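You operate a simulated robot arm through the tools that you are given. There is no shell and no other tool. Be economical: measure what you need, move in short steps, check, and stop when the job is done.

The job below is to be done with a simulated robot arm. You get a single attempt, and the scene is never put back.

Task
Take the brown tent card and leave it on top of the oak square. Then take the blue tea infuser and put it on top of the yellow cube on the top of the wooden table.
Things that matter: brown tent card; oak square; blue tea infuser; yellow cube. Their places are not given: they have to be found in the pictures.

Only the result counts: the job must be done as asked and must still hold three seconds after the hand-in. Knocking over, shifting, dropping, spilling or breaking anything else fails it.

Robot
A 7-joint arm with a two-finger parallel gripper, fixed in place. Base frame: the origin is at the foot of the arm, x ahead of it, y to its left, z up; the work surface is at about z = 0. Units: m, degrees, N and s.
With the tool pointing down near the work surface it reaches from about 0.22 to 0.58 m from the base axis. Its first joint turns from -66.0 to 66.0 degrees. Payload 2.5 kg.
Tool frame: the origin (TCP) lies between the finger pads and is the grasp point; the fingertips stand 0.023 m ahead of it; z points along the fingers, y is the line along which they close. Largest opening 0.094 m; finger width 0.038, thickness 0.01; the body of the gripper, 0.054 by 0.096 m, starts 0.039 m behind the TCP.
Orientation is told as [roll, pitch, yaw] about the base's x, y, z axes, in that order, counted from this pose: with the fingers straight down and closing along the base's y, the tool's x points along the base's -x, its y along +y and its z along -z.

Tools
- The arm moves only by the tool apply_moves. Its argument "rows" is a list of rows, each an object of numbers (a shift or turn left out is 0, a gripper value left out holds the last): "tx", "ty", "tz": the shift along the base's x, y, z in units of 25 mm (1.0 is 25 mm); "wx", "wy", "wz": the turn, a rotation vector about the base's x, y, z in units of 4 degrees (1.0 is 4 degrees); "hand": the opening, from 0 (shut) to 1 (fully open). In form: [{"tx": .., "ty": .., "tz": .., "wx": .., "wy": .., "wz": .., "hand": ..}, ...]. A call has 1 to 8 rows; each row shifts and turns the commanded pose from where the row before left it. A call with a number of a shift or a turn outside -1 to 1 is refused whole. Each row takes 0.2 s and may step no farther than 0.05 m and 8.6 degrees from the row before; otherwise, or with a gripper value out of range, the whole call is refused. A pose out of reach is approached as far as the arm can. The call stops where the force on the tool passes 40 N (or 10 N more than at its start, if that is more) or the arm is blocked; 0.2 s more then pass. The fingers move at their own pace (about 0.108 m/s each) and stop on an object; they squeeze with about 21 N. The grip force told is the motor's: it shows also when the fingers shut on nothing. Time passes only in rows, and 0.2 s behind the last, so rows that do not move let the fingers close. It gives the time, the measured TCP pose, the force on the tool (base axes), the opening and the grip force at its end, in the units of the frame above (readings bear some noise).
- Cameras (640 x 400 px; columns grow to the right, rows downward): "scene" is fixed at [0.1192, -0.4122, 0.5333]; the picture's right is [0.81, -0.59, 0.00], its down [-0.40, -0.54, -0.74] and it looks along [0.44, 0.60, -0.67] (base axes); focal length 314 px, centre (320, 200). "wrist" rides on the gripper at [-0.039, 0, -0.044] in the tool frame; the picture's right is [0.00, -1.00, 0.00], its down [0.97, 0.00, -0.24] and it looks along [0.24, 0.00, 0.97] (tool axes); focal length 218 px, centre (320, 200).
- get_image(camera): a new picture of that camera. No time passes.
- measure_at(camera, pixels): for up to 12 pixels [column, row] of the newest picture of that camera ("zoom" is the newest enlarged one), the place [x, y, z] in the base frame of the surface seen there, good to about 0.003 m. No time passes.
- enlarge(camera, box): a new picture of the part [left, top, right, bottom] of that camera's present view, enlarged. No time passes.
- close_job(): hands the job in; it is judged then, once.

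Work in short steps. Measure before you move; look again where a grasp or a placing could have gone wrong, and mend it. You have 80 turns and 46 pictures in all, those below and enlarged ones among them. Open the gripper and draw the arm clear of the work before you hand the job in, unless the task says otherwise; then end with one line.

The tools are called after ">>>" by a JSON object that holds its "method" and its "body". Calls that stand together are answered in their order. apply_moves: Moves the arm, as the interface text tells. Its arguments: {"type":"object","properties":{"rows":{"type":"array"}},"required":["rows"]} The other tools are called the same way: get_image (camera) takes a picture; measure_at (camera, pixels) gives the place of the surface under pixels of a picture; enlarge (camera, box) takes an enlarged picture of a part of a camera's view; close_job () hands the job in.

At the start:

```text
clock: 0.0
position: [0.347, -0.0806, 0.2651]
tcp_rot: [-0.1, 0.0, 0.0]
ft_force: [0.2, 0.1, 0.0]
opening: 0.094
grasp_force: 0.1
```

scene: 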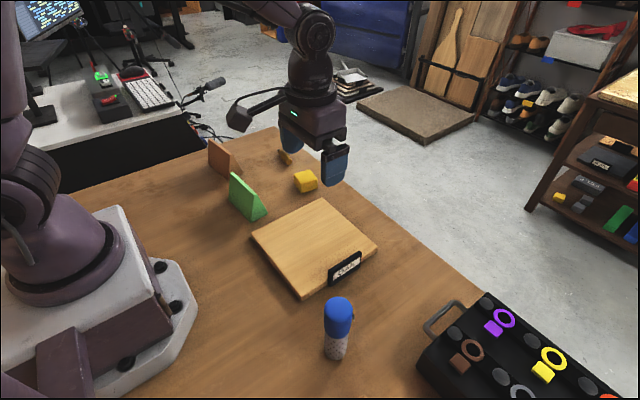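
wrist: 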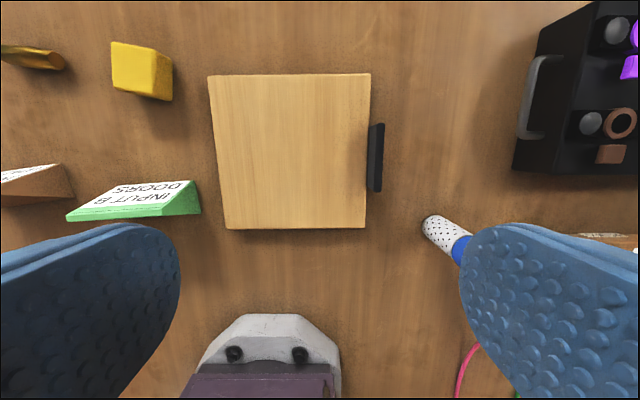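

The scene shows the brown tent card near (222,157), the oak square near (315,245), the yellow cube near (305,181) and the blue infuser near (338,325). I enlarge both areas to see them better.

>>> {"method": "enlarge", "body": {"camera": "scene", "box": [190, 120, 350, 220]}}

>>> {"method": "measure_at", "body": {"camera": "scene", "pixels": [[315, 240], [252, 235], [304, 297], [378, 243], [322, 199], [338, 305], [335, 350], [345, 270], [325, 300], [353, 305]]}}

>>> {"method": "enlarge", "body": {"camera": "scene", "box": [280, 280, 400, 380]}}

```text
4.00 times, centred on (270, 170) of scene
```

zoom: 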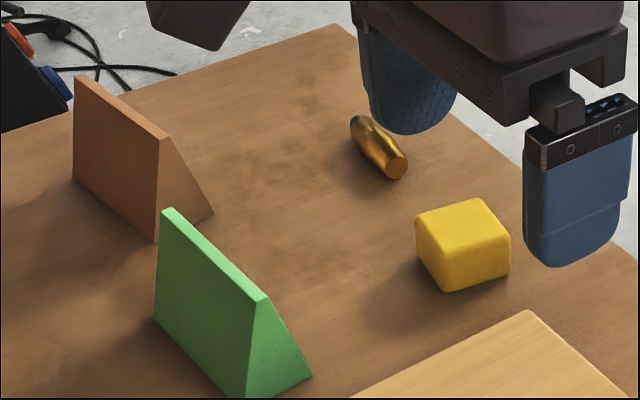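

```text
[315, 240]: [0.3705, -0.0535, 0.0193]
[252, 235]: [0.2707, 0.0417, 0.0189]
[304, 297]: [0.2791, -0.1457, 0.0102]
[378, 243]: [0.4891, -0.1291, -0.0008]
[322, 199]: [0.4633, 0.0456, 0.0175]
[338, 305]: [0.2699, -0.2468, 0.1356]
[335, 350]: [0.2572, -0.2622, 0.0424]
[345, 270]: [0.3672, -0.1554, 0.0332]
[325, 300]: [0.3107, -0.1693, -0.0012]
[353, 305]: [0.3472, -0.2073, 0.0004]
```

```text
4.00 times, centred on (340, 330) of scene
```

zoom: 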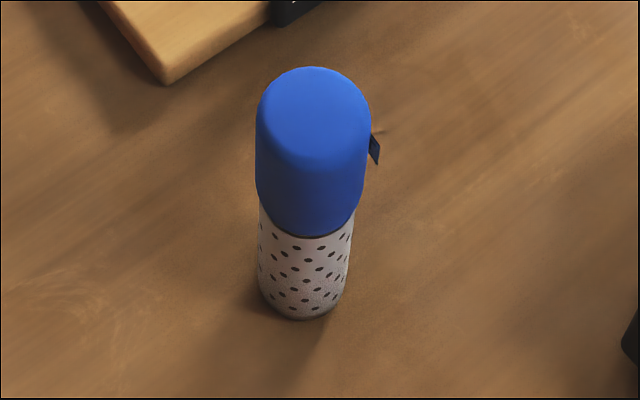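

The infuser stands about 0.136 m tall around (0.27,-0.25). Next I measure the card, the cube and the green card.

>>> {"method": "enlarge", "body": {"camera": "scene", "box": [190, 120, 350, 220]}}

>>> {"method": "measure_at", "body": {"camera": "zoom", "pixels": [[78, 80], [165, 135], [76, 172], [155, 236], [210, 212], [120, 160], [170, 212], [240, 395], [308, 376], [263, 297]]}}

>>> {"method": "measure_at", "body": {"camera": "wrist", "pixels": [[5, 180], [60, 166], [72, 195], [30, 175], [112, 42], [170, 50], [172, 98], [118, 88], [430, 222], [465, 245], [440, 235]]}}

>>> {"method": "measure_at", "body": {"camera": "zoom", "pixels": [[418, 220], [479, 200], [509, 236], [446, 250], [460, 225], [446, 288], [400, 170], [360, 120], [418, 260]]}}

```text
4.00 times, centred on (270, 170) of scene
```

zoom: 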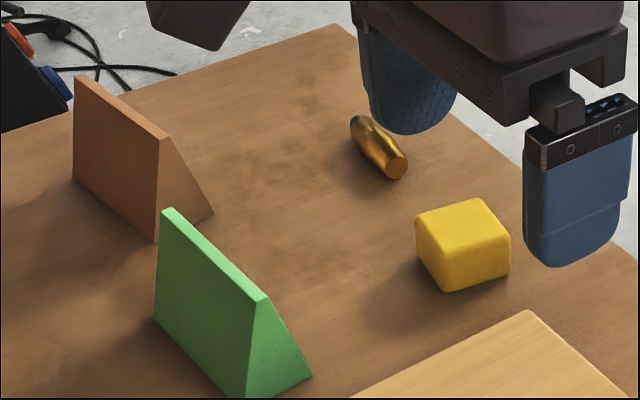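

```text
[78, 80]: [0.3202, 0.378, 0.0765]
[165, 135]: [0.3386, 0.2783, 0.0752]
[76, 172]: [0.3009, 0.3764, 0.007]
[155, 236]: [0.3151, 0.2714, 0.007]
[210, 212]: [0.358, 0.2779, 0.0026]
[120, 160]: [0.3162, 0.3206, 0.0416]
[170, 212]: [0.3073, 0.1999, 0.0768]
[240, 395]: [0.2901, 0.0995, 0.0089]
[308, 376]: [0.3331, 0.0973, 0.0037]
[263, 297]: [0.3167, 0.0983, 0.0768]
```

```text
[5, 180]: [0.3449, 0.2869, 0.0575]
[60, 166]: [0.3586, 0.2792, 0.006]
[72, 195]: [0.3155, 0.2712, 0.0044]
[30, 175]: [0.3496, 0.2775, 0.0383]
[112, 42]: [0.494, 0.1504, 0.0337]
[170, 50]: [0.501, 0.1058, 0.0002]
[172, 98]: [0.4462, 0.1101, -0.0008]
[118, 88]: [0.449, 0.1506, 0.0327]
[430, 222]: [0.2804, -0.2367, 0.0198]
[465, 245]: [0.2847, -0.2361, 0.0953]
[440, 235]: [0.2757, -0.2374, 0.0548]
```

```text
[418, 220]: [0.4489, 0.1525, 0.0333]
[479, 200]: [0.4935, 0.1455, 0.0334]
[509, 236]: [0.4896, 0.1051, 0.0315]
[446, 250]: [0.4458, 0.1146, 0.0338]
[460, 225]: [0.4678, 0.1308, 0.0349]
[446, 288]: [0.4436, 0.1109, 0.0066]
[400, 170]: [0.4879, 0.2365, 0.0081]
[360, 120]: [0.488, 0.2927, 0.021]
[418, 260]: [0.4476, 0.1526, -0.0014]
```

The brown card is a wedge centred near (0.329,0.326), with its ridge about 10° off base y, a base about 0.045 wide and a height of 0.077. I keep high, move over it and turn by +100° so the fingers close across its thickness.

>>> {"method": "apply_moves", "body": {"rows": [{"ty": 0.65, "wz": 1, "hand": 1}, {"ty": 0.65, "wz": 1}, {"ty": 0.65, "wz": 1}, {"ty": 0.65, "wz": 1}, {"ty": 0.65, "wz": 1}, {"ty": 0.65, "wz": 1}, {"ty": 0.65, "wz": 1}, {"ty": 0.65, "wz": 1}]}}

>>> {"method": "apply_moves", "body": {"rows": [{"ty": 0.65, "wz": 1}, {"ty": 0.65, "wz": 1}, {"ty": 0.65, "wz": 1}, {"ty": 0.65, "wz": 1}, {"ty": 0.65, "wz": 1}, {"ty": 0.65, "wz": 1}, {"ty": 0.65, "wz": 1}, {"ty": 0.65, "wz": 1}]}}

>>> {"method": "apply_moves", "body": {"rows": [{"ty": 0.65, "wz": 1}, {"ty": 0.65, "wz": 1}, {"ty": 0.65, "wz": 1}, {"ty": 0.65, "wz": 1}, {"ty": 0.65, "wz": 1}, {"ty": 0.65, "wz": 1}, {"ty": 0.65, "wz": 1, "tx": -0.35}, {"ty": 0.65, "wz": 1, "tx": -0.37}]}}

```text
clock: 1.8
position: [0.3477, 0.0484, 0.2641]
tcp_rot: [0.0, 0.1, 32.1]
ft_force: [-0.1, 0.2, 0.1]
opening: 0.0943
grasp_force: 0.0
```

```text
clock: 3.6
position: [0.3452, 0.1777, 0.2643]
tcp_rot: [0.0, 0.0, 64.1]
ft_force: [-0.2, -0.4, 0.6]
opening: 0.0939
grasp_force: 0.1
```

```text
clock: 5.4
position: [0.3289, 0.3076, 0.2651]
tcp_rot: [-0.1, 0.0, 96.1]
ft_force: [-1.3, -0.3, -0.9]
opening: 0.0941
grasp_force: 0.1
```

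The yaw is 96.1°. I finish the turn, centre the hand over the card and look.

>>> {"method": "apply_moves", "body": {"rows": [{"ty": 0.74, "wz": 1}, {"tz": -1}, {"tz": -1}]}}

>>> {"method": "get_image", "body": {"camera": "wrist"}}

>>> {"method": "get_image", "body": {"camera": "scene"}}

```text
clock: 6.2
position: [0.3281, 0.3263, 0.2132]
tcp_rot: [0.0, 0.0, 100.1]
ft_force: [0.2, -0.7, -0.5]
opening: 0.094
grasp_force: 0.1
```

```text
40 pictures are left
```

wrist: 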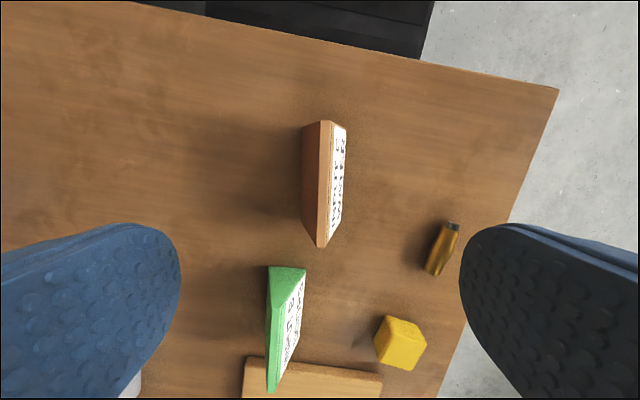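

```text
39 pictures are left
```

scene: 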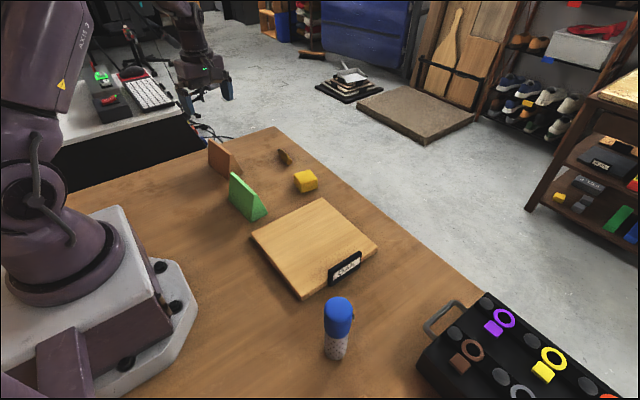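

The card sits at about (325,185) in the wrist view, which is under the TCP. I measure its ridge and edges precisely.

>>> {"method": "enlarge", "body": {"camera": "wrist", "box": [256, 110, 400, 260]}}

>>> {"method": "measure_at", "body": {"camera": "wrist", "pixels": [[326, 123], [322, 246], [324, 185], [327, 160], [323, 215], [303, 130], [303, 200], [346, 135], [336, 225], [340, 170], [310, 170]]}}

```text
2.67 times, centred on (328, 185) of wrist
```

zoom: 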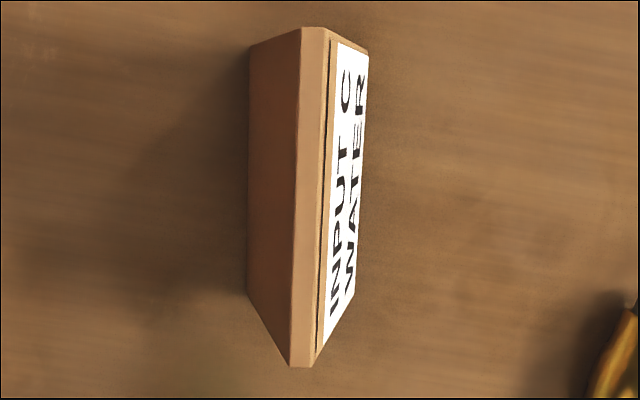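

```text
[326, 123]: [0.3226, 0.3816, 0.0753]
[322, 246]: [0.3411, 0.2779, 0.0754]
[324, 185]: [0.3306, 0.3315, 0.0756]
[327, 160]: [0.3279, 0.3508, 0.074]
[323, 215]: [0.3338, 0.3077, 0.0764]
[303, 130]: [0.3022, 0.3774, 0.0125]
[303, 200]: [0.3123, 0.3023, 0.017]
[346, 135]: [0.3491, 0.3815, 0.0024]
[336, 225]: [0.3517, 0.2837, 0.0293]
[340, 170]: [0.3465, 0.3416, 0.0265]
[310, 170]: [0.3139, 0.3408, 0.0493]
```

The card centre is about (0.331,0.329), so I descend to TCP z≈0.05 with the tips at about 0.027.

>>> {"method": "apply_moves", "body": {"rows": [{"tx": 0.12, "ty": 0.1, "tz": -1}, {"tz": -1}, {"tz": -1}, {"tz": -1}, {"tz": -1}, {"tz": -1}, {"tz": -0.5}]}}

>>> {"method": "get_image", "body": {"camera": "wrist"}}

```text
clock: 7.8
position: [0.333, 0.3284, 0.0512]
tcp_rot: [0.0, -0.1, 100.1]
ft_force: [0.0, -0.4, 0.3]
opening: 0.0938
grasp_force: 0.0
```

```text
37 pictures are left
```

wrist: 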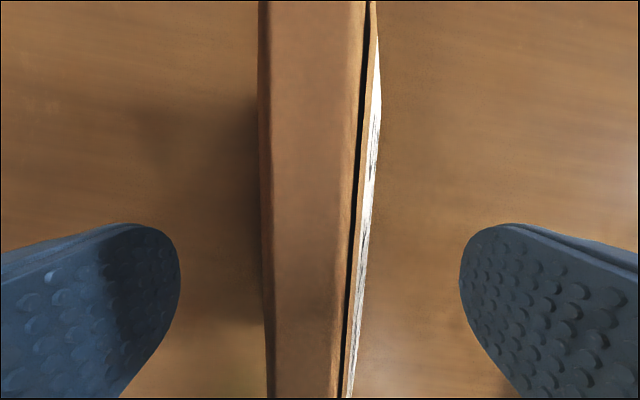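

The card lies between the pads and is close to centred. I close gently.

>>> {"method": "apply_moves", "body": {"rows": [{"hand": 0.6}, {"hand": 0.4}, {"hand": 0.2}, {"hand": 0}, {}]}}

>>> {"method": "get_image", "body": {"camera": "wrist"}}

```text
clock: 9.0
position: [0.3332, 0.3284, 0.0523]
tcp_rot: [0.0, 0.0, 100.1]
ft_force: [0.0, 0.3, -0.6]
opening: 0.0323
grasp_force: 21.1
```

```text
36 pictures are left
```

wrist: 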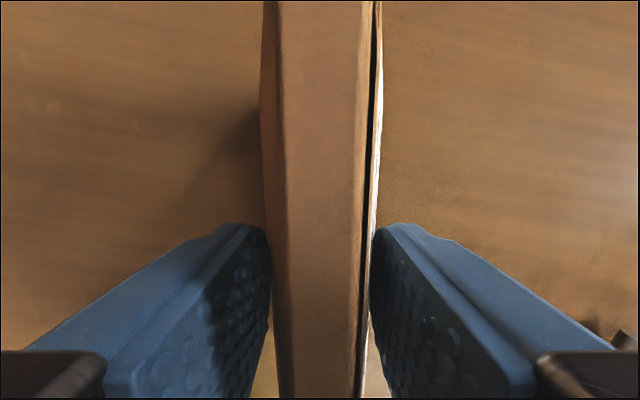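

The grip holds at an opening of 0.032 m and 21 N. I lift a little and check.

>>> {"method": "apply_moves", "body": {"rows": [{"tz": 0.3}, {"tz": 0.4}, {"tz": 0.5}, {"tz": 0.5}]}}

>>> {"method": "get_image", "body": {"camera": "wrist"}}

>>> {"method": "enlarge", "body": {"camera": "scene", "box": [140, 80, 300, 200]}}

```text
clock: 10.0
position: [0.3314, 0.3266, 0.0938]
tcp_rot: [0.0, 0.1, 100.0]
ft_force: [-1.3, 0.4, -0.6]
opening: 0.032
grasp_force: 20.5
```

```text
35 pictures are left
```

wrist: 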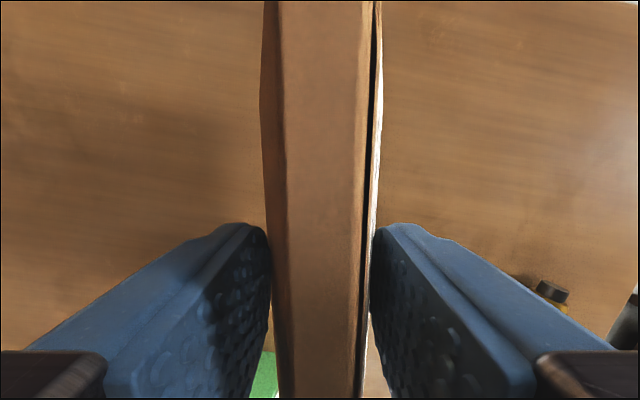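

```text
3.33 times, centred on (220, 140) of scene
```

zoom: 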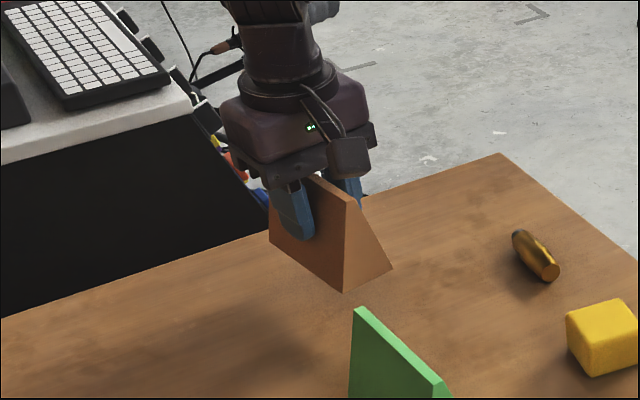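

The card came up without slipping. I raise it further before crossing to the oak square at centre (0.37,-0.05).

>>> {"method": "apply_moves", "body": {"rows": [{"tz": 0.8}, {"tz": 0.8}, {"tz": 0.8}, {"tz": 0.8}, {"tz": 0.8}]}}

>>> {"method": "apply_moves", "body": {"rows": [{"ty": -0.4, "wz": -0.4}, {"ty": -0.7, "wz": -0.5}, {"ty": -0.7, "wz": -0.5}, {"ty": -0.7, "wz": -0.5}, {"ty": -0.7, "wz": -0.5}, {"ty": -0.7, "wz": -0.5}, {"ty": -0.7, "wz": -0.5}, {"ty": -0.7, "wz": -0.5}]}}

>>> {"method": "apply_moves", "body": {"rows": [{"ty": -0.7, "wz": -0.5, "tx": 0.2}, {"ty": -0.7, "wz": -0.5, "tx": 0.2}, {"ty": -0.7, "wz": -0.5, "tx": 0.2}, {"ty": -0.7, "wz": -0.5, "tx": 0.2}, {"ty": -0.7, "wz": -0.5, "tx": 0.2}, {"ty": -0.7, "wz": -0.5, "tx": 0.2}, {"ty": -0.7, "wz": -0.5, "tx": 0.2}, {"ty": -0.7, "wz": -0.5, "tx": 0.2}]}}

```text
clock: 11.2
position: [0.3318, 0.3282, 0.1944]
tcp_rot: [0.0, 0.0, 100.1]
ft_force: [-0.5, 0.0, -0.3]
opening: 0.0324
grasp_force: 20.8
```

```text
clock: 13.0
position: [0.3331, 0.1961, 0.1931]
tcp_rot: [0.0, 0.0, 84.4]
ft_force: [1.0, -0.7, -1.0]
opening: 0.0316
grasp_force: 21.0
```

```text
clock: 14.8
position: [0.3717, 0.0557, 0.193]
tcp_rot: [0.0, -0.1, 68.3]
ft_force: [0.7, -0.2, -0.6]
opening: 0.0317
grasp_force: 20.8
```

The TCP is at y 0.056. I finish the crossing to y≈-0.05 and then drop to z≈0.12.

>>> {"method": "apply_moves", "body": {"rows": [{"ty": -0.7}, {"ty": -0.7}, {"ty": -0.7}, {"ty": -0.7}, {"ty": -0.7}, {"ty": -0.5}, {"tz": -0.8, "ty": -0.2}, {"tz": -0.8}]}}

>>> {"method": "apply_moves", "body": {"rows": [{"tz": -0.8}, {"tz": -0.8}, {"tz": -0.8}]}}

>>> {"method": "enlarge", "body": {"camera": "scene", "box": [230, 140, 400, 310]}}

```text
clock: 16.6
position: [0.3726, -0.0481, 0.1556]
tcp_rot: [0.1, -0.1, 68.4]
ft_force: [0.4, 0.3, 0.6]
opening: 0.0315
grasp_force: 21.6
```

```text
clock: 17.4
position: [0.3713, -0.0467, 0.0955]
tcp_rot: [0.0, 0.0, 68.4]
ft_force: [0.1, 0.1, 0.4]
opening: 0.0313
grasp_force: 21.2
```

```text
2.35 times, centred on (315, 225) of scene
```

zoom: 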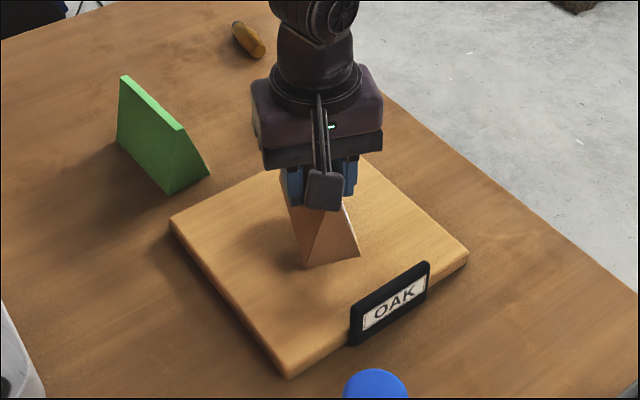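

The card is over the oak board and about 25 mm above it. I lower it slowly and watch the force.

>>> {"method": "apply_moves", "body": {"rows": [{"tz": -0.4}, {"tz": -0.3}, {"tz": -0.16}]}}

>>> {"method": "apply_moves", "body": {"rows": [{"tz": -0.06}, {"tz": -0.06}]}}

```text
clock: 18.2
position: [0.3712, -0.0488, 0.073]
tcp_rot: [0.0, -0.1, 68.5]
ft_force: [0.4, 0.2, -0.7]
opening: 0.0313
grasp_force: 21.2
```

```text
clock: 18.8
position: [0.3721, -0.0492, 0.0716]
tcp_rot: [0.0, 0.0, 68.4]
ft_force: [-7.3, 0.0, 18.2]
opening: 0.0314
grasp_force: 21.1
```

There is contact at 18 N upward. I ease up slightly and open.

>>> {"method": "apply_moves", "body": {"rows": [{"tz": 0.05}, {"hand": 0.45}, {"hand": 0.7}, {"hand": 1}, {}]}}

>>> {"method": "get_image", "body": {"camera": "wrist"}}

```text
clock: 20.0
position: [0.372, -0.0496, 0.0713]
tcp_rot: [0.1, 0.0, 68.5]
ft_force: [0.5, 0.9, 0.1]
opening: 0.094
grasp_force: 0.0
```

```text
32 pictures are left
```

wrist: 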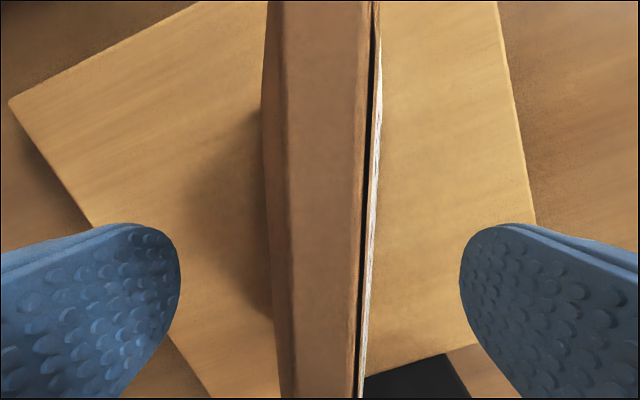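

The card is free and standing. I go straight up.

>>> {"method": "apply_moves", "body": {"rows": [{"tz": 0.6}, {"tz": 1}, {"tz": 1}, {"tz": 1}, {"tz": 1}, {"tz": 1}, {"tz": 1}, {"tz": 1}]}}

>>> {"method": "get_image", "body": {"camera": "scene"}}

>>> {"method": "get_image", "body": {"camera": "wrist"}}

```text
clock: 21.8
position: [0.3729, -0.0495, 0.2605]
tcp_rot: [0.1, 0.0, 68.4]
ft_force: [-0.7, -0.8, 0.2]
opening: 0.0941
grasp_force: 0.1
```

```text
31 pictures are left
```

scene: 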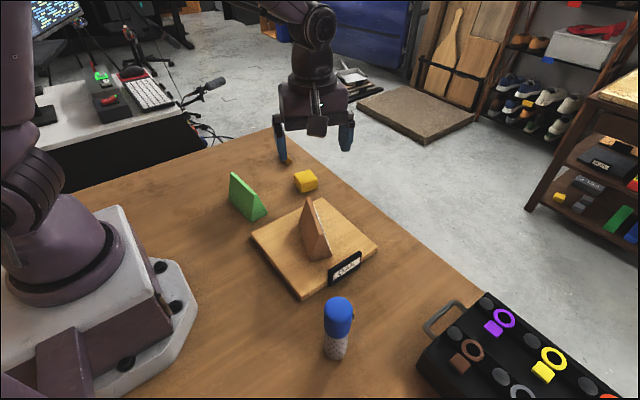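

```text
30 pictures are left
```

wrist: 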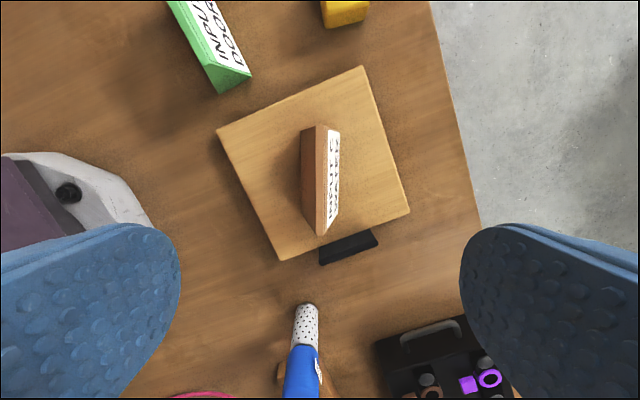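

The brown card stands well on the oak board. Now I move over the infuser while turning back to yaw 0.

>>> {"method": "apply_moves", "body": {"rows": [{"wz": -1, "ty": -0.45, "tx": -0.24}, {"wz": -1, "ty": -0.45, "tx": -0.24}, {"wz": -1, "ty": -0.45, "tx": -0.24}, {"wz": -1, "ty": -0.45, "tx": -0.24}, {"wz": -1, "ty": -0.45, "tx": -0.24}, {"wz": -1, "ty": -0.45, "tx": -0.24}, {"wz": -1, "ty": -0.45, "tx": -0.24}, {"wz": -1, "ty": -0.45, "tx": -0.24}]}}

>>> {"method": "apply_moves", "body": {"rows": [{"wz": -1, "ty": -0.45, "tx": -0.24}, {"wz": -1, "ty": -0.45, "tx": -0.24}, {"wz": -1, "ty": -0.45, "tx": -0.24}, {"wz": -1, "ty": -0.45, "tx": -0.24}, {"wz": -1, "ty": -0.45, "tx": -0.24}, {"wz": -1, "ty": -0.45, "tx": -0.24}, {"wz": -1, "ty": -0.45, "tx": -0.24}, {"wz": -1, "ty": -0.45, "tx": -0.24}]}}

>>> {"method": "get_image", "body": {"camera": "wrist"}}

```text
clock: 23.6
position: [0.3238, -0.1388, 0.2623]
tcp_rot: [0.0, -0.1, 36.3]
ft_force: [-0.8, 0.4, 0.6]
opening: 0.0942
grasp_force: 0.1
```

```text
clock: 25.4
position: [0.2758, -0.2286, 0.2608]
tcp_rot: [0.0, 0.0, 4.3]
ft_force: [0.1, -0.6, 0.9]
opening: 0.0939
grasp_force: 0.0
```

```text
29 pictures are left
```

wrist: 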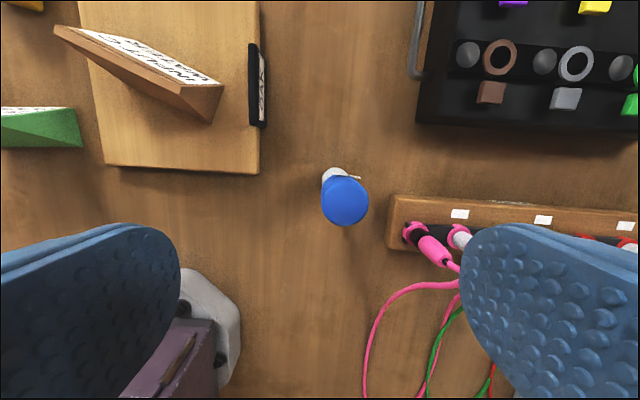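

The infuser cap is at (345,200), with its tag on the +x side at (352,177). A rail with plugs sits at -y, so I measure both.

>>> {"method": "enlarge", "body": {"camera": "wrist", "box": [280, 140, 480, 265]}}

>>> {"method": "measure_at", "body": {"camera": "wrist", "pixels": [[345, 202], [323, 202], [367, 202], [345, 181], [345, 224], [332, 172], [356, 178], [392, 240], [415, 233], [400, 205], [460, 235], [445, 255]]}}

```text
3.20 times, centred on (380, 202) of wrist
```

zoom: 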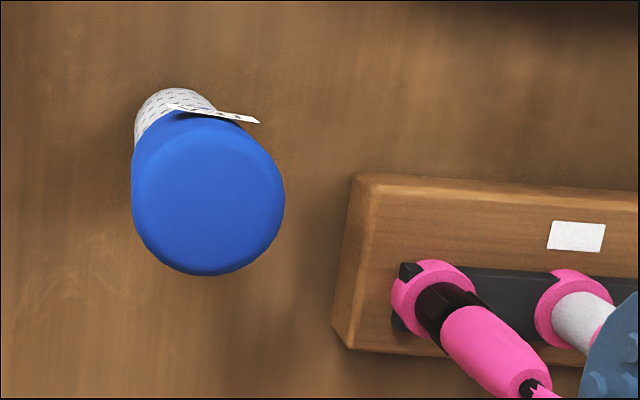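

```text
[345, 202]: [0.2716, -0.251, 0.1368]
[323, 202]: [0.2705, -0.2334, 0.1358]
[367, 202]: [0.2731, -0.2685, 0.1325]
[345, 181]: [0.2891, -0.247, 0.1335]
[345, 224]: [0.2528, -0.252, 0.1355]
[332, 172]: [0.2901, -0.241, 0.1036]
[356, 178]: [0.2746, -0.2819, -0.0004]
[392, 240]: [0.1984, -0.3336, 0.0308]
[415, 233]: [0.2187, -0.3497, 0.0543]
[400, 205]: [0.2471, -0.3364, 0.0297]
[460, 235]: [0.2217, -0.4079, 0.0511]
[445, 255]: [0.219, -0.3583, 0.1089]
```

The infuser axis is about (0.270,-0.250), its top is at 0.1365 and the cap is about 0.042 wide. I turn to yaw -20° to keep the pads off the tag, then descend partway.

>>> {"method": "apply_moves", "body": {"rows": [{"wz": -1, "tx": -0.23}, {"wz": -1, "ty": -0.45}, {"wz": -1, "ty": -0.4}, {"wz": -1}, {"wz": -1}, {"wz": -1}, {"tz": -1}, {"tz": -0.8}]}}

>>> {"method": "get_image", "body": {"camera": "wrist"}}

>>> {"method": "measure_at", "body": {"camera": "wrist", "pixels": [[320, 215], [300, 215], [340, 215], [320, 190], [320, 240]]}}

```text
clock: 27.2
position: [0.2706, -0.2501, 0.217]
tcp_rot: [0.0, 0.0, -19.7]
ft_force: [0.0, 0.5, 0.3]
opening: 0.0941
grasp_force: 0.2
```

```text
27 pictures are left
```

wrist: 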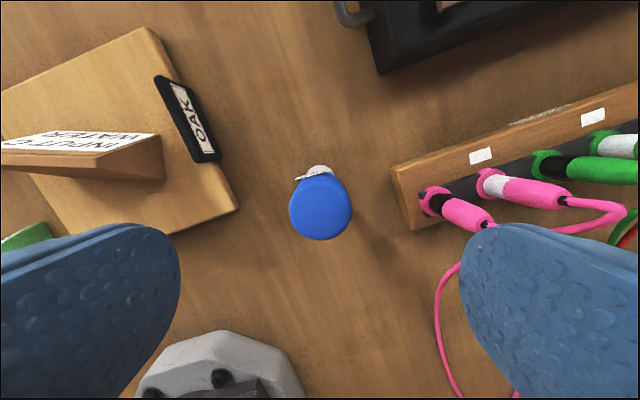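

```text
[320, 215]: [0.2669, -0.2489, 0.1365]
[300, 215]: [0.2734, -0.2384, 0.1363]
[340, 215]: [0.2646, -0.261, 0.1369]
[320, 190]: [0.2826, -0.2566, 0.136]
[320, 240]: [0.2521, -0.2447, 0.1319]
```

The tag now appears at (300,178), so I enlarge to check where it lies relative to the pads.

>>> {"method": "enlarge", "body": {"camera": "wrist", "box": [270, 150, 370, 250]}}

>>> {"method": "enlarge", "body": {"camera": "scene", "box": [300, 280, 380, 370]}}

```text
4.00 times, centred on (320, 200) of wrist
```

zoom: 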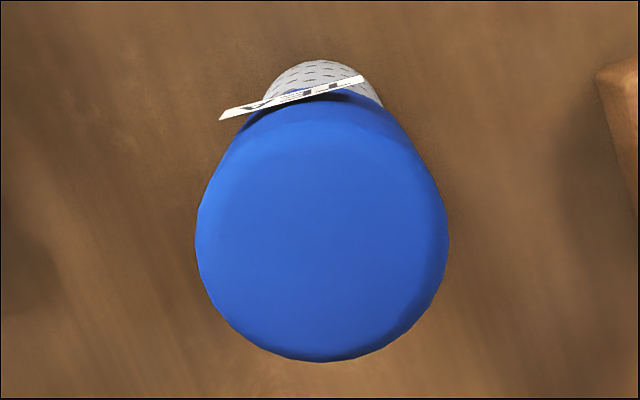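

```text
4.44 times, centred on (340, 325) of scene
```

zoom: 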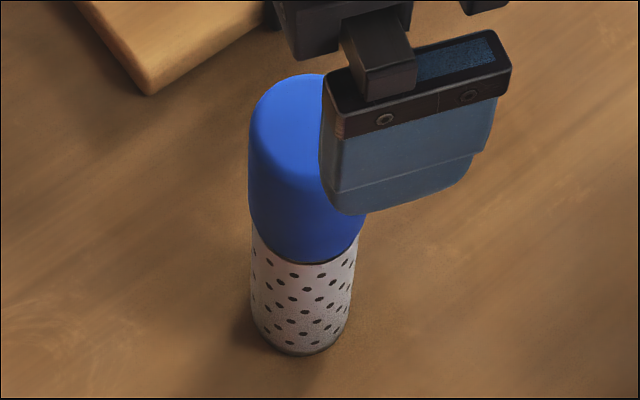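

The tag is a tangential plate at the front and lies symmetric near yaw -7°. I turn back 3 units and descend with the pads 2–3 mm back from the tag.

>>> {"method": "apply_moves", "body": {"rows": [{"wz": 1, "tx": -0.12}, {"wz": 1}, {"wz": 1}, {"tz": -0.8}, {"tz": -0.8}, {"tz": -0.8}, {"tz": -0.8}]}}

>>> {"method": "get_image", "body": {"camera": "wrist"}}

```text
clock: 28.8
position: [0.2652, -0.2482, 0.1376]
tcp_rot: [0.0, 0.0, -7.6]
ft_force: [0.5, -0.3, 0.2]
opening: 0.0939
grasp_force: 0.0
```

```text
24 pictures are left
```

wrist: 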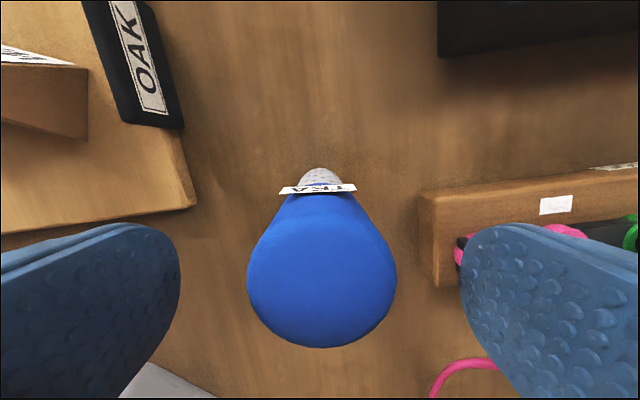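

The tag is now symmetric and clear of the pads. I lower to TCP z≈0.106 and close.

>>> {"method": "apply_moves", "body": {"rows": [{"tz": -0.6}, {"tz": -0.65}, {}]}}

>>> {"method": "apply_moves", "body": {"rows": [{"hand": 0.7}, {"hand": 0.5}, {"hand": 0.35}, {"hand": 0}, {}]}}

>>> {"method": "get_image", "body": {"camera": "wrist"}}

```text
clock: 29.6
position: [0.2668, -0.2509, 0.1043]
tcp_rot: [0.0, 0.0, -7.6]
ft_force: [-0.8, -0.2, 0.2]
opening: 0.0939
grasp_force: 0.0
```

```text
clock: 30.8
position: [0.2671, -0.2504, 0.1036]
tcp_rot: [0.0, 0.0, -7.6]
ft_force: [0.1, -0.9, -0.8]
opening: 0.0391
grasp_force: 20.4
```

```text
23 pictures are left
```

wrist: 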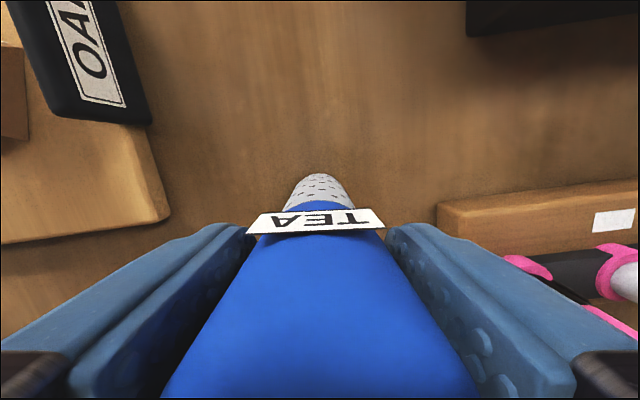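

The cap is held at 0.039 m and 20 N, and the tag reads "TEA". I lift it, checking early that the white body comes along.

>>> {"method": "apply_moves", "body": {"rows": [{"tz": 0.3}, {"tz": 0.4}, {"tz": 0.5}, {"tz": 0.6}]}}

>>> {"method": "enlarge", "body": {"camera": "scene", "box": [280, 250, 400, 380]}}

```text
clock: 31.8
position: [0.2663, -0.2489, 0.1495]
tcp_rot: [0.0, 0.0, -7.6]
ft_force: [0.5, -0.5, -1.7]
opening: 0.0391
grasp_force: 20.9
```

```text
3.08 times, centred on (340, 315) of scene
```

zoom: 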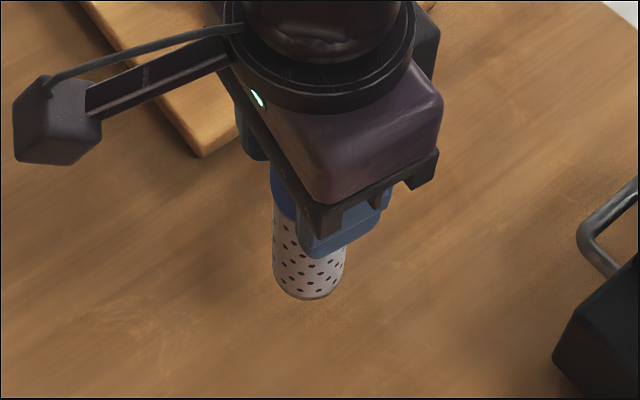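

The whole infuser lifted together. I raise it to about z 0.25 so its bottom clears the card by 5 cm, then cross towards the cube.

>>> {"method": "apply_moves", "body": {"rows": [{"tz": 0.8}, {"tz": 0.8}, {"tz": 0.8}, {"tz": 0.8}, {"tz": 0.8}]}}

>>> {"method": "apply_moves", "body": {"rows": [{"tx": 0.4, "ty": 0.4}, {"tx": 0.6, "ty": 0.7}, {"tx": 0.6, "ty": 0.8}, {"tx": 0.6, "ty": 0.8}, {"tx": 0.6, "ty": 0.8}, {"tx": 0.6, "ty": 0.8}, {"tx": 0.6, "ty": 0.8}, {"tx": 0.6, "ty": 0.8}]}}

>>> {"method": "apply_moves", "body": {"rows": [{"tx": 0.6, "ty": 0.8}, {"tx": 0.6, "ty": 0.8}, {"tx": 0.6, "ty": 0.8}, {"tx": 0.6, "ty": 0.8}, {"tx": 0.6, "ty": 0.8}, {"tx": 0.2, "ty": 0.6}]}}

>>> {"method": "get_image", "body": {"camera": "wrist"}}

>>> {"method": "get_image", "body": {"camera": "scene"}}

```text
clock: 33.0
position: [0.2679, -0.2495, 0.2502]
tcp_rot: [0.0, 0.0, -7.6]
ft_force: [-0.6, 0.1, -0.2]
opening: 0.039
grasp_force: 21.4
```

```text
clock: 34.8
position: [0.381, -0.1018, 0.2512]
tcp_rot: [0.0, 0.0, -7.6]
ft_force: [0.7, -0.2, -0.7]
opening: 0.0392
grasp_force: 21.1
```

```text
clock: 36.2
position: [0.4628, 0.0125, 0.2497]
tcp_rot: [-0.1, -0.1, -7.7]
ft_force: [0.8, 0.2, -0.9]
opening: 0.0393
grasp_force: 21.0
```

```text
21 pictures are left
```

wrist: 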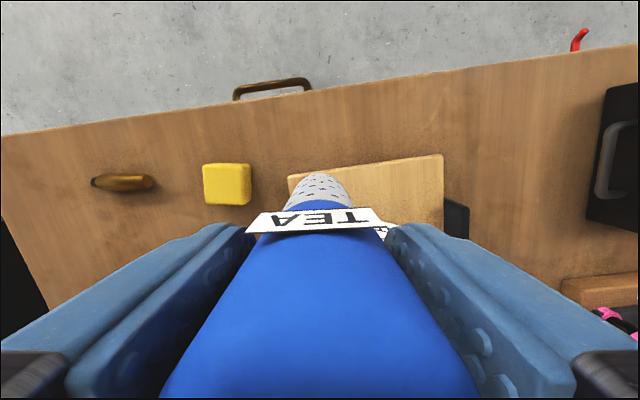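

```text
20 pictures are left
```

scene: 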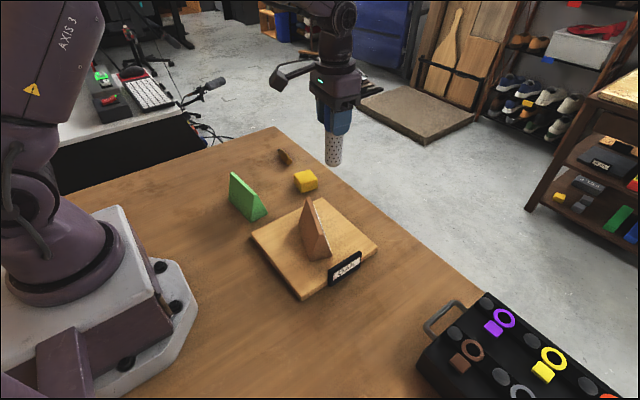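

The cube is clear in both views, at wrist (227,185) and scene (306,181). I measure its top corners.

>>> {"method": "measure_at", "body": {"camera": "wrist", "pixels": [[206, 166], [246, 166], [248, 195], [207, 194], [227, 180], [330, 190], [300, 195]]}}

>>> {"method": "enlarge", "body": {"camera": "scene", "box": [286, 160, 334, 200]}}

>>> {"method": "measure_at", "body": {"camera": "scene", "pixels": [[295, 175], [309, 171], [316, 178], [302, 182], [305, 176], [334, 160], [328, 155], [340, 155]]}}

```text
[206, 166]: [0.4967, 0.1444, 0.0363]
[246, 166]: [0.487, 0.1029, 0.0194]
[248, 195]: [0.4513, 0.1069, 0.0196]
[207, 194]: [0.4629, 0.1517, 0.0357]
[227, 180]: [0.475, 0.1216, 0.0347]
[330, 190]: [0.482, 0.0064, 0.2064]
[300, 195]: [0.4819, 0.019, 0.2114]
```

```text
10.00 times, centred on (310, 180) of scene
```

zoom: 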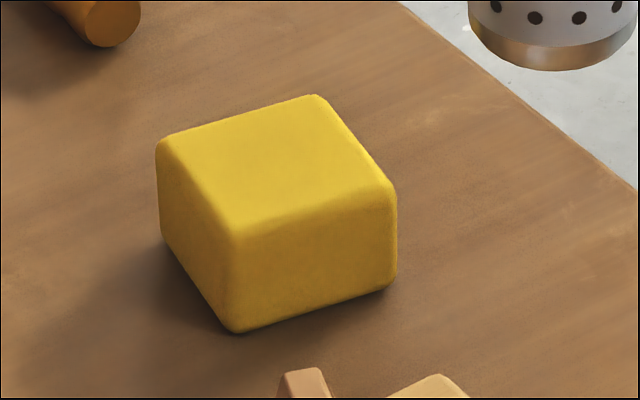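

```text
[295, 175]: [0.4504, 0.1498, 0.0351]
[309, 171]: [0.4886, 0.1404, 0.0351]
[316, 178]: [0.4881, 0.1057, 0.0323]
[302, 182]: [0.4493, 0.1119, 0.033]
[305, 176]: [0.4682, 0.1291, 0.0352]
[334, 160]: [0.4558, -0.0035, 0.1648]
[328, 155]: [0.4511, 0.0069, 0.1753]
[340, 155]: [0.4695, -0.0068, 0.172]
```

The cube centre is (0.469,0.128) with its top at 0.035, and the infuser axis sits about 2 mm ahead of the TCP. I move over the cube and lower until the bottom is about 2.5 cm above it.

>>> {"method": "apply_moves", "body": {"rows": [{"tx": 0.16, "ty": 0.6}, {"ty": 0.9}, {"ty": 0.9}, {"ty": 0.9}, {"ty": 0.8}, {"ty": 0.52}]}}

>>> {"method": "apply_moves", "body": {"rows": [{"tz": -0.7}, {"tz": -0.8}, {"tz": -0.8}, {"tz": -0.8}, {"tz": -0.4}, {}]}}

>>> {"method": "enlarge", "body": {"camera": "scene", "box": [270, 130, 350, 200]}}

>>> {"method": "get_image", "body": {"camera": "wrist"}}

```text
clock: 37.6
position: [0.4649, 0.13, 0.2489]
tcp_rot: [0.0, 0.1, -7.6]
ft_force: [-0.9, -0.4, -1.0]
opening: 0.0393
grasp_force: 21.1
```

```text
clock: 39.0
position: [0.4652, 0.1297, 0.1618]
tcp_rot: [0.0, -0.1, -7.6]
ft_force: [0.5, 0.2, -2.0]
opening: 0.0392
grasp_force: 21.0
```

```text
5.71 times, centred on (310, 165) of scene
```

zoom: 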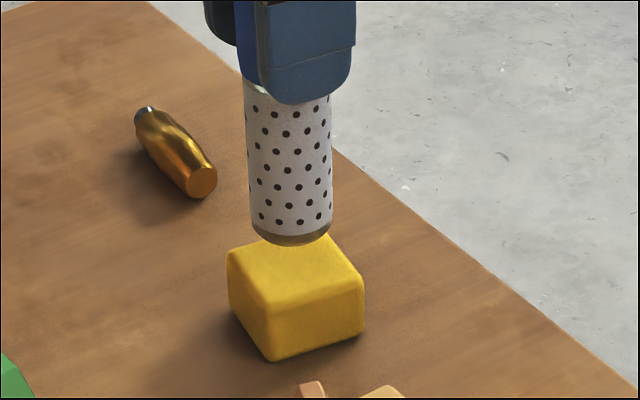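

```text
17 pictures are left
```

wrist: 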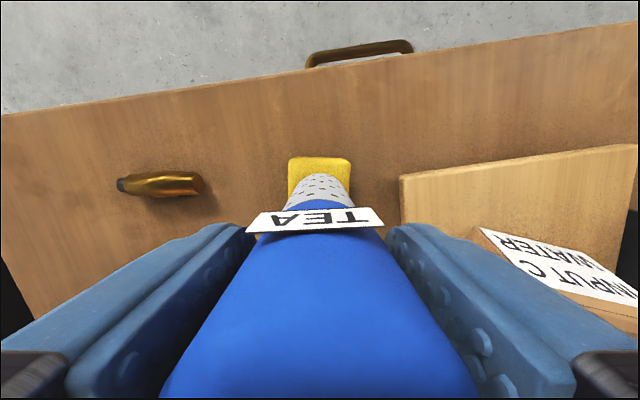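

It looks almost aligned, maybe 2–3 mm short in x. I measure the infuser body to confirm.

>>> {"method": "enlarge", "body": {"camera": "scene", "box": [270, 130, 350, 200]}}

>>> {"method": "measure_at", "body": {"camera": "zoom", "pixels": [[248, 180], [290, 180], [331, 180], [252, 220], [291, 225], [330, 220], [291, 241], [232, 258], [275, 298], [360, 283]]}}

```text
5.71 times, centred on (310, 165) of scene
```

zoom: 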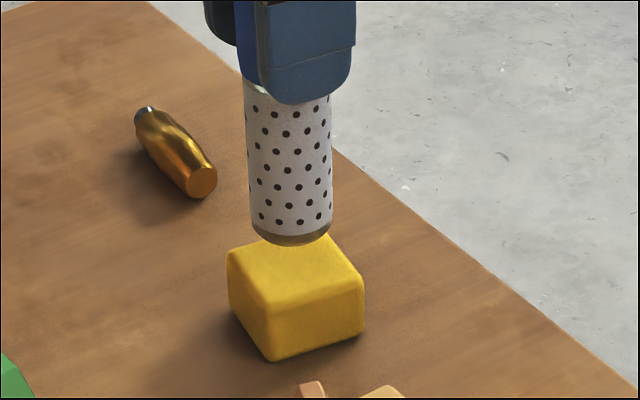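

```text
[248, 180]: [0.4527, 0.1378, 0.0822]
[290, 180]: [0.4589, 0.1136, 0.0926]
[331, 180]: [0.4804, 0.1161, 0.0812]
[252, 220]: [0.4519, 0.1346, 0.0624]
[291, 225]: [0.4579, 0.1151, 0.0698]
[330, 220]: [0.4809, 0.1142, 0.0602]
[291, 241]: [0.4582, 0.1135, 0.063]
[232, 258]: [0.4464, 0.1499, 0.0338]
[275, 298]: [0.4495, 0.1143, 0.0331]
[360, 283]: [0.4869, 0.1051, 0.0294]
```

The infuser axis is at about (0.467,0.1275), within 2 mm of the cube centre. I nudge +1.5 mm in x and lower slowly to contact.

>>> {"method": "apply_moves", "body": {"rows": [{"tx": 0.06, "tz": -0.3}, {"tz": -0.3}, {"tz": -0.15}, {}]}}

>>> {"method": "apply_moves", "body": {"rows": [{"tz": -0.06}, {"tz": -0.06}]}}

```text
clock: 40.0
position: [0.4667, 0.1277, 0.1434]
tcp_rot: [0.0, 0.1, -7.5]
ft_force: [0.0, 1.3, -1.9]
opening: 0.0395
grasp_force: 21.3
```

```text
clock: 40.6
position: [0.468, 0.1288, 0.141]
tcp_rot: [0.0, 0.0, -7.6]
ft_force: [0.2, 1.2, 0.0]
opening: 0.0393
grasp_force: 21.2
```

There is no contact yet at z≈0.141, so I take smaller steps down.

>>> {"method": "apply_moves", "body": {"rows": [{"tz": -0.05}, {}]}}

>>> {"method": "apply_moves", "body": {"rows": [{"tz": -0.04}, {}]}}

```text
clock: 41.2
position: [0.4683, 0.1287, 0.1398]
tcp_rot: [-0.1, 0.1, -7.6]
ft_force: [-3.6, -0.7, 9.3]
opening: 0.0391
grasp_force: 21.2
```

```text
clock: 41.8
position: [0.4694, 0.1286, 0.1398]
tcp_rot: [0.1, -0.2, -7.6]
ft_force: [-5.7, -1.0, 21.0]
opening: 0.0393
grasp_force: 21.2
```

Contact is made, with 21 N upward. I relieve most of the force and check alignment before release.

>>> {"method": "apply_moves", "body": {"rows": [{"tz": 0.05}, {}]}}

>>> {"method": "enlarge", "body": {"camera": "scene", "box": [270, 130, 350, 200]}}

```text
clock: 42.4
position: [0.4683, 0.1279, 0.1397]
tcp_rot: [0.1, -0.2, -7.5]
ft_force: [1.0, 0.9, 12.9]
opening: 0.0394
grasp_force: 20.8
```

```text
5.71 times, centred on (310, 165) of scene
```

zoom: 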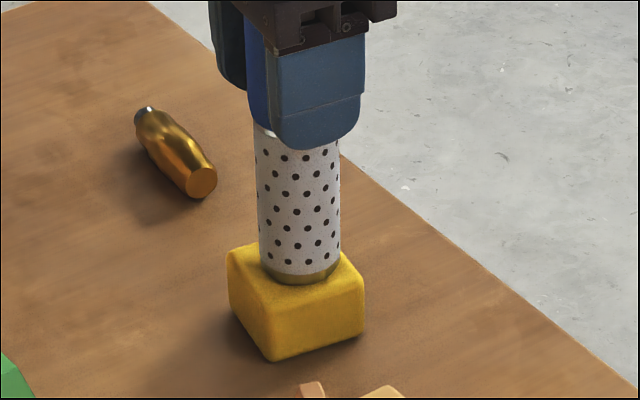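

The infuser is centred on the cube and upright. I ease the rest of the load and open slowly.

>>> {"method": "apply_moves", "body": {"rows": [{"tz": 0.04}, {"hand": 0.45}, {"hand": 0.55}, {"hand": 0.75}, {"hand": 1}, {}]}}

>>> {"method": "get_image", "body": {"camera": "wrist"}}

```text
clock: 43.8
position: [0.467, 0.1277, 0.1401]
tcp_rot: [0.0, 0.0, -7.6]
ft_force: [1.0, 0.5, 0.4]
opening: 0.0942
grasp_force: 0.1
```

```text
14 pictures are left
```

wrist: 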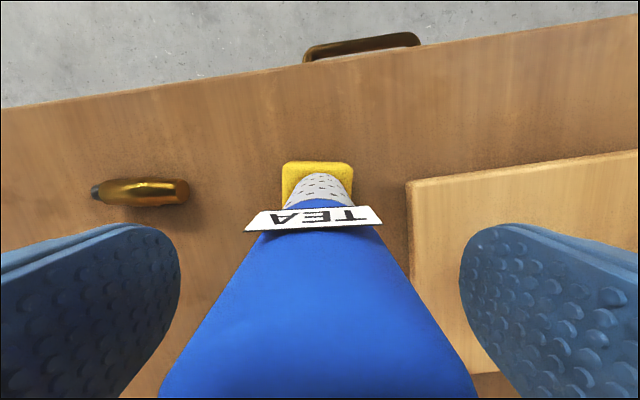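

The infuser stands free. I rise straight up, then draw back.

>>> {"method": "apply_moves", "body": {"rows": [{"tz": 0.4}, {"tz": 0.8}, {"tz": 1}, {"tz": 1}, {"tz": 1}, {"tz": 0.8}]}}

>>> {"method": "apply_moves", "body": {"rows": [{"tx": -0.8}, {"tx": -1}, {"tx": -1}, {"tx": -1}, {"tx": -0.5}, {}]}}

>>> {"method": "get_image", "body": {"camera": "scene"}}

```text
clock: 45.2
position: [0.4665, 0.129, 0.2665]
tcp_rot: [0.1, 0.0, -7.7]
ft_force: [0.1, 0.1, 0.2]
opening: 0.094
grasp_force: 0.0
```

```text
clock: 46.6
position: [0.3596, 0.1285, 0.2629]
tcp_rot: [0.0, 0.0, -7.6]
ft_force: [-0.4, 0.2, 0.7]
opening: 0.0937
grasp_force: 0.1
```

```text
13 pictures are left
```

scene: 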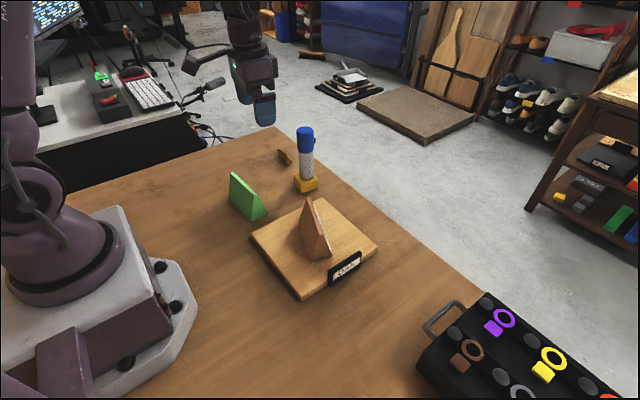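

The card is on the oak square at (315,230), the infuser stands on the yellow cube at (306,160), and the hand is open and clear. I hand in.

>>> {"method": "close_job", "body": {}}

```text
The job is handed in.
```

The brown tent card is standing on the oak square, and the blue tea infuser is upright on the yellow cube. The gripper is open and clear, and the job is handed in.
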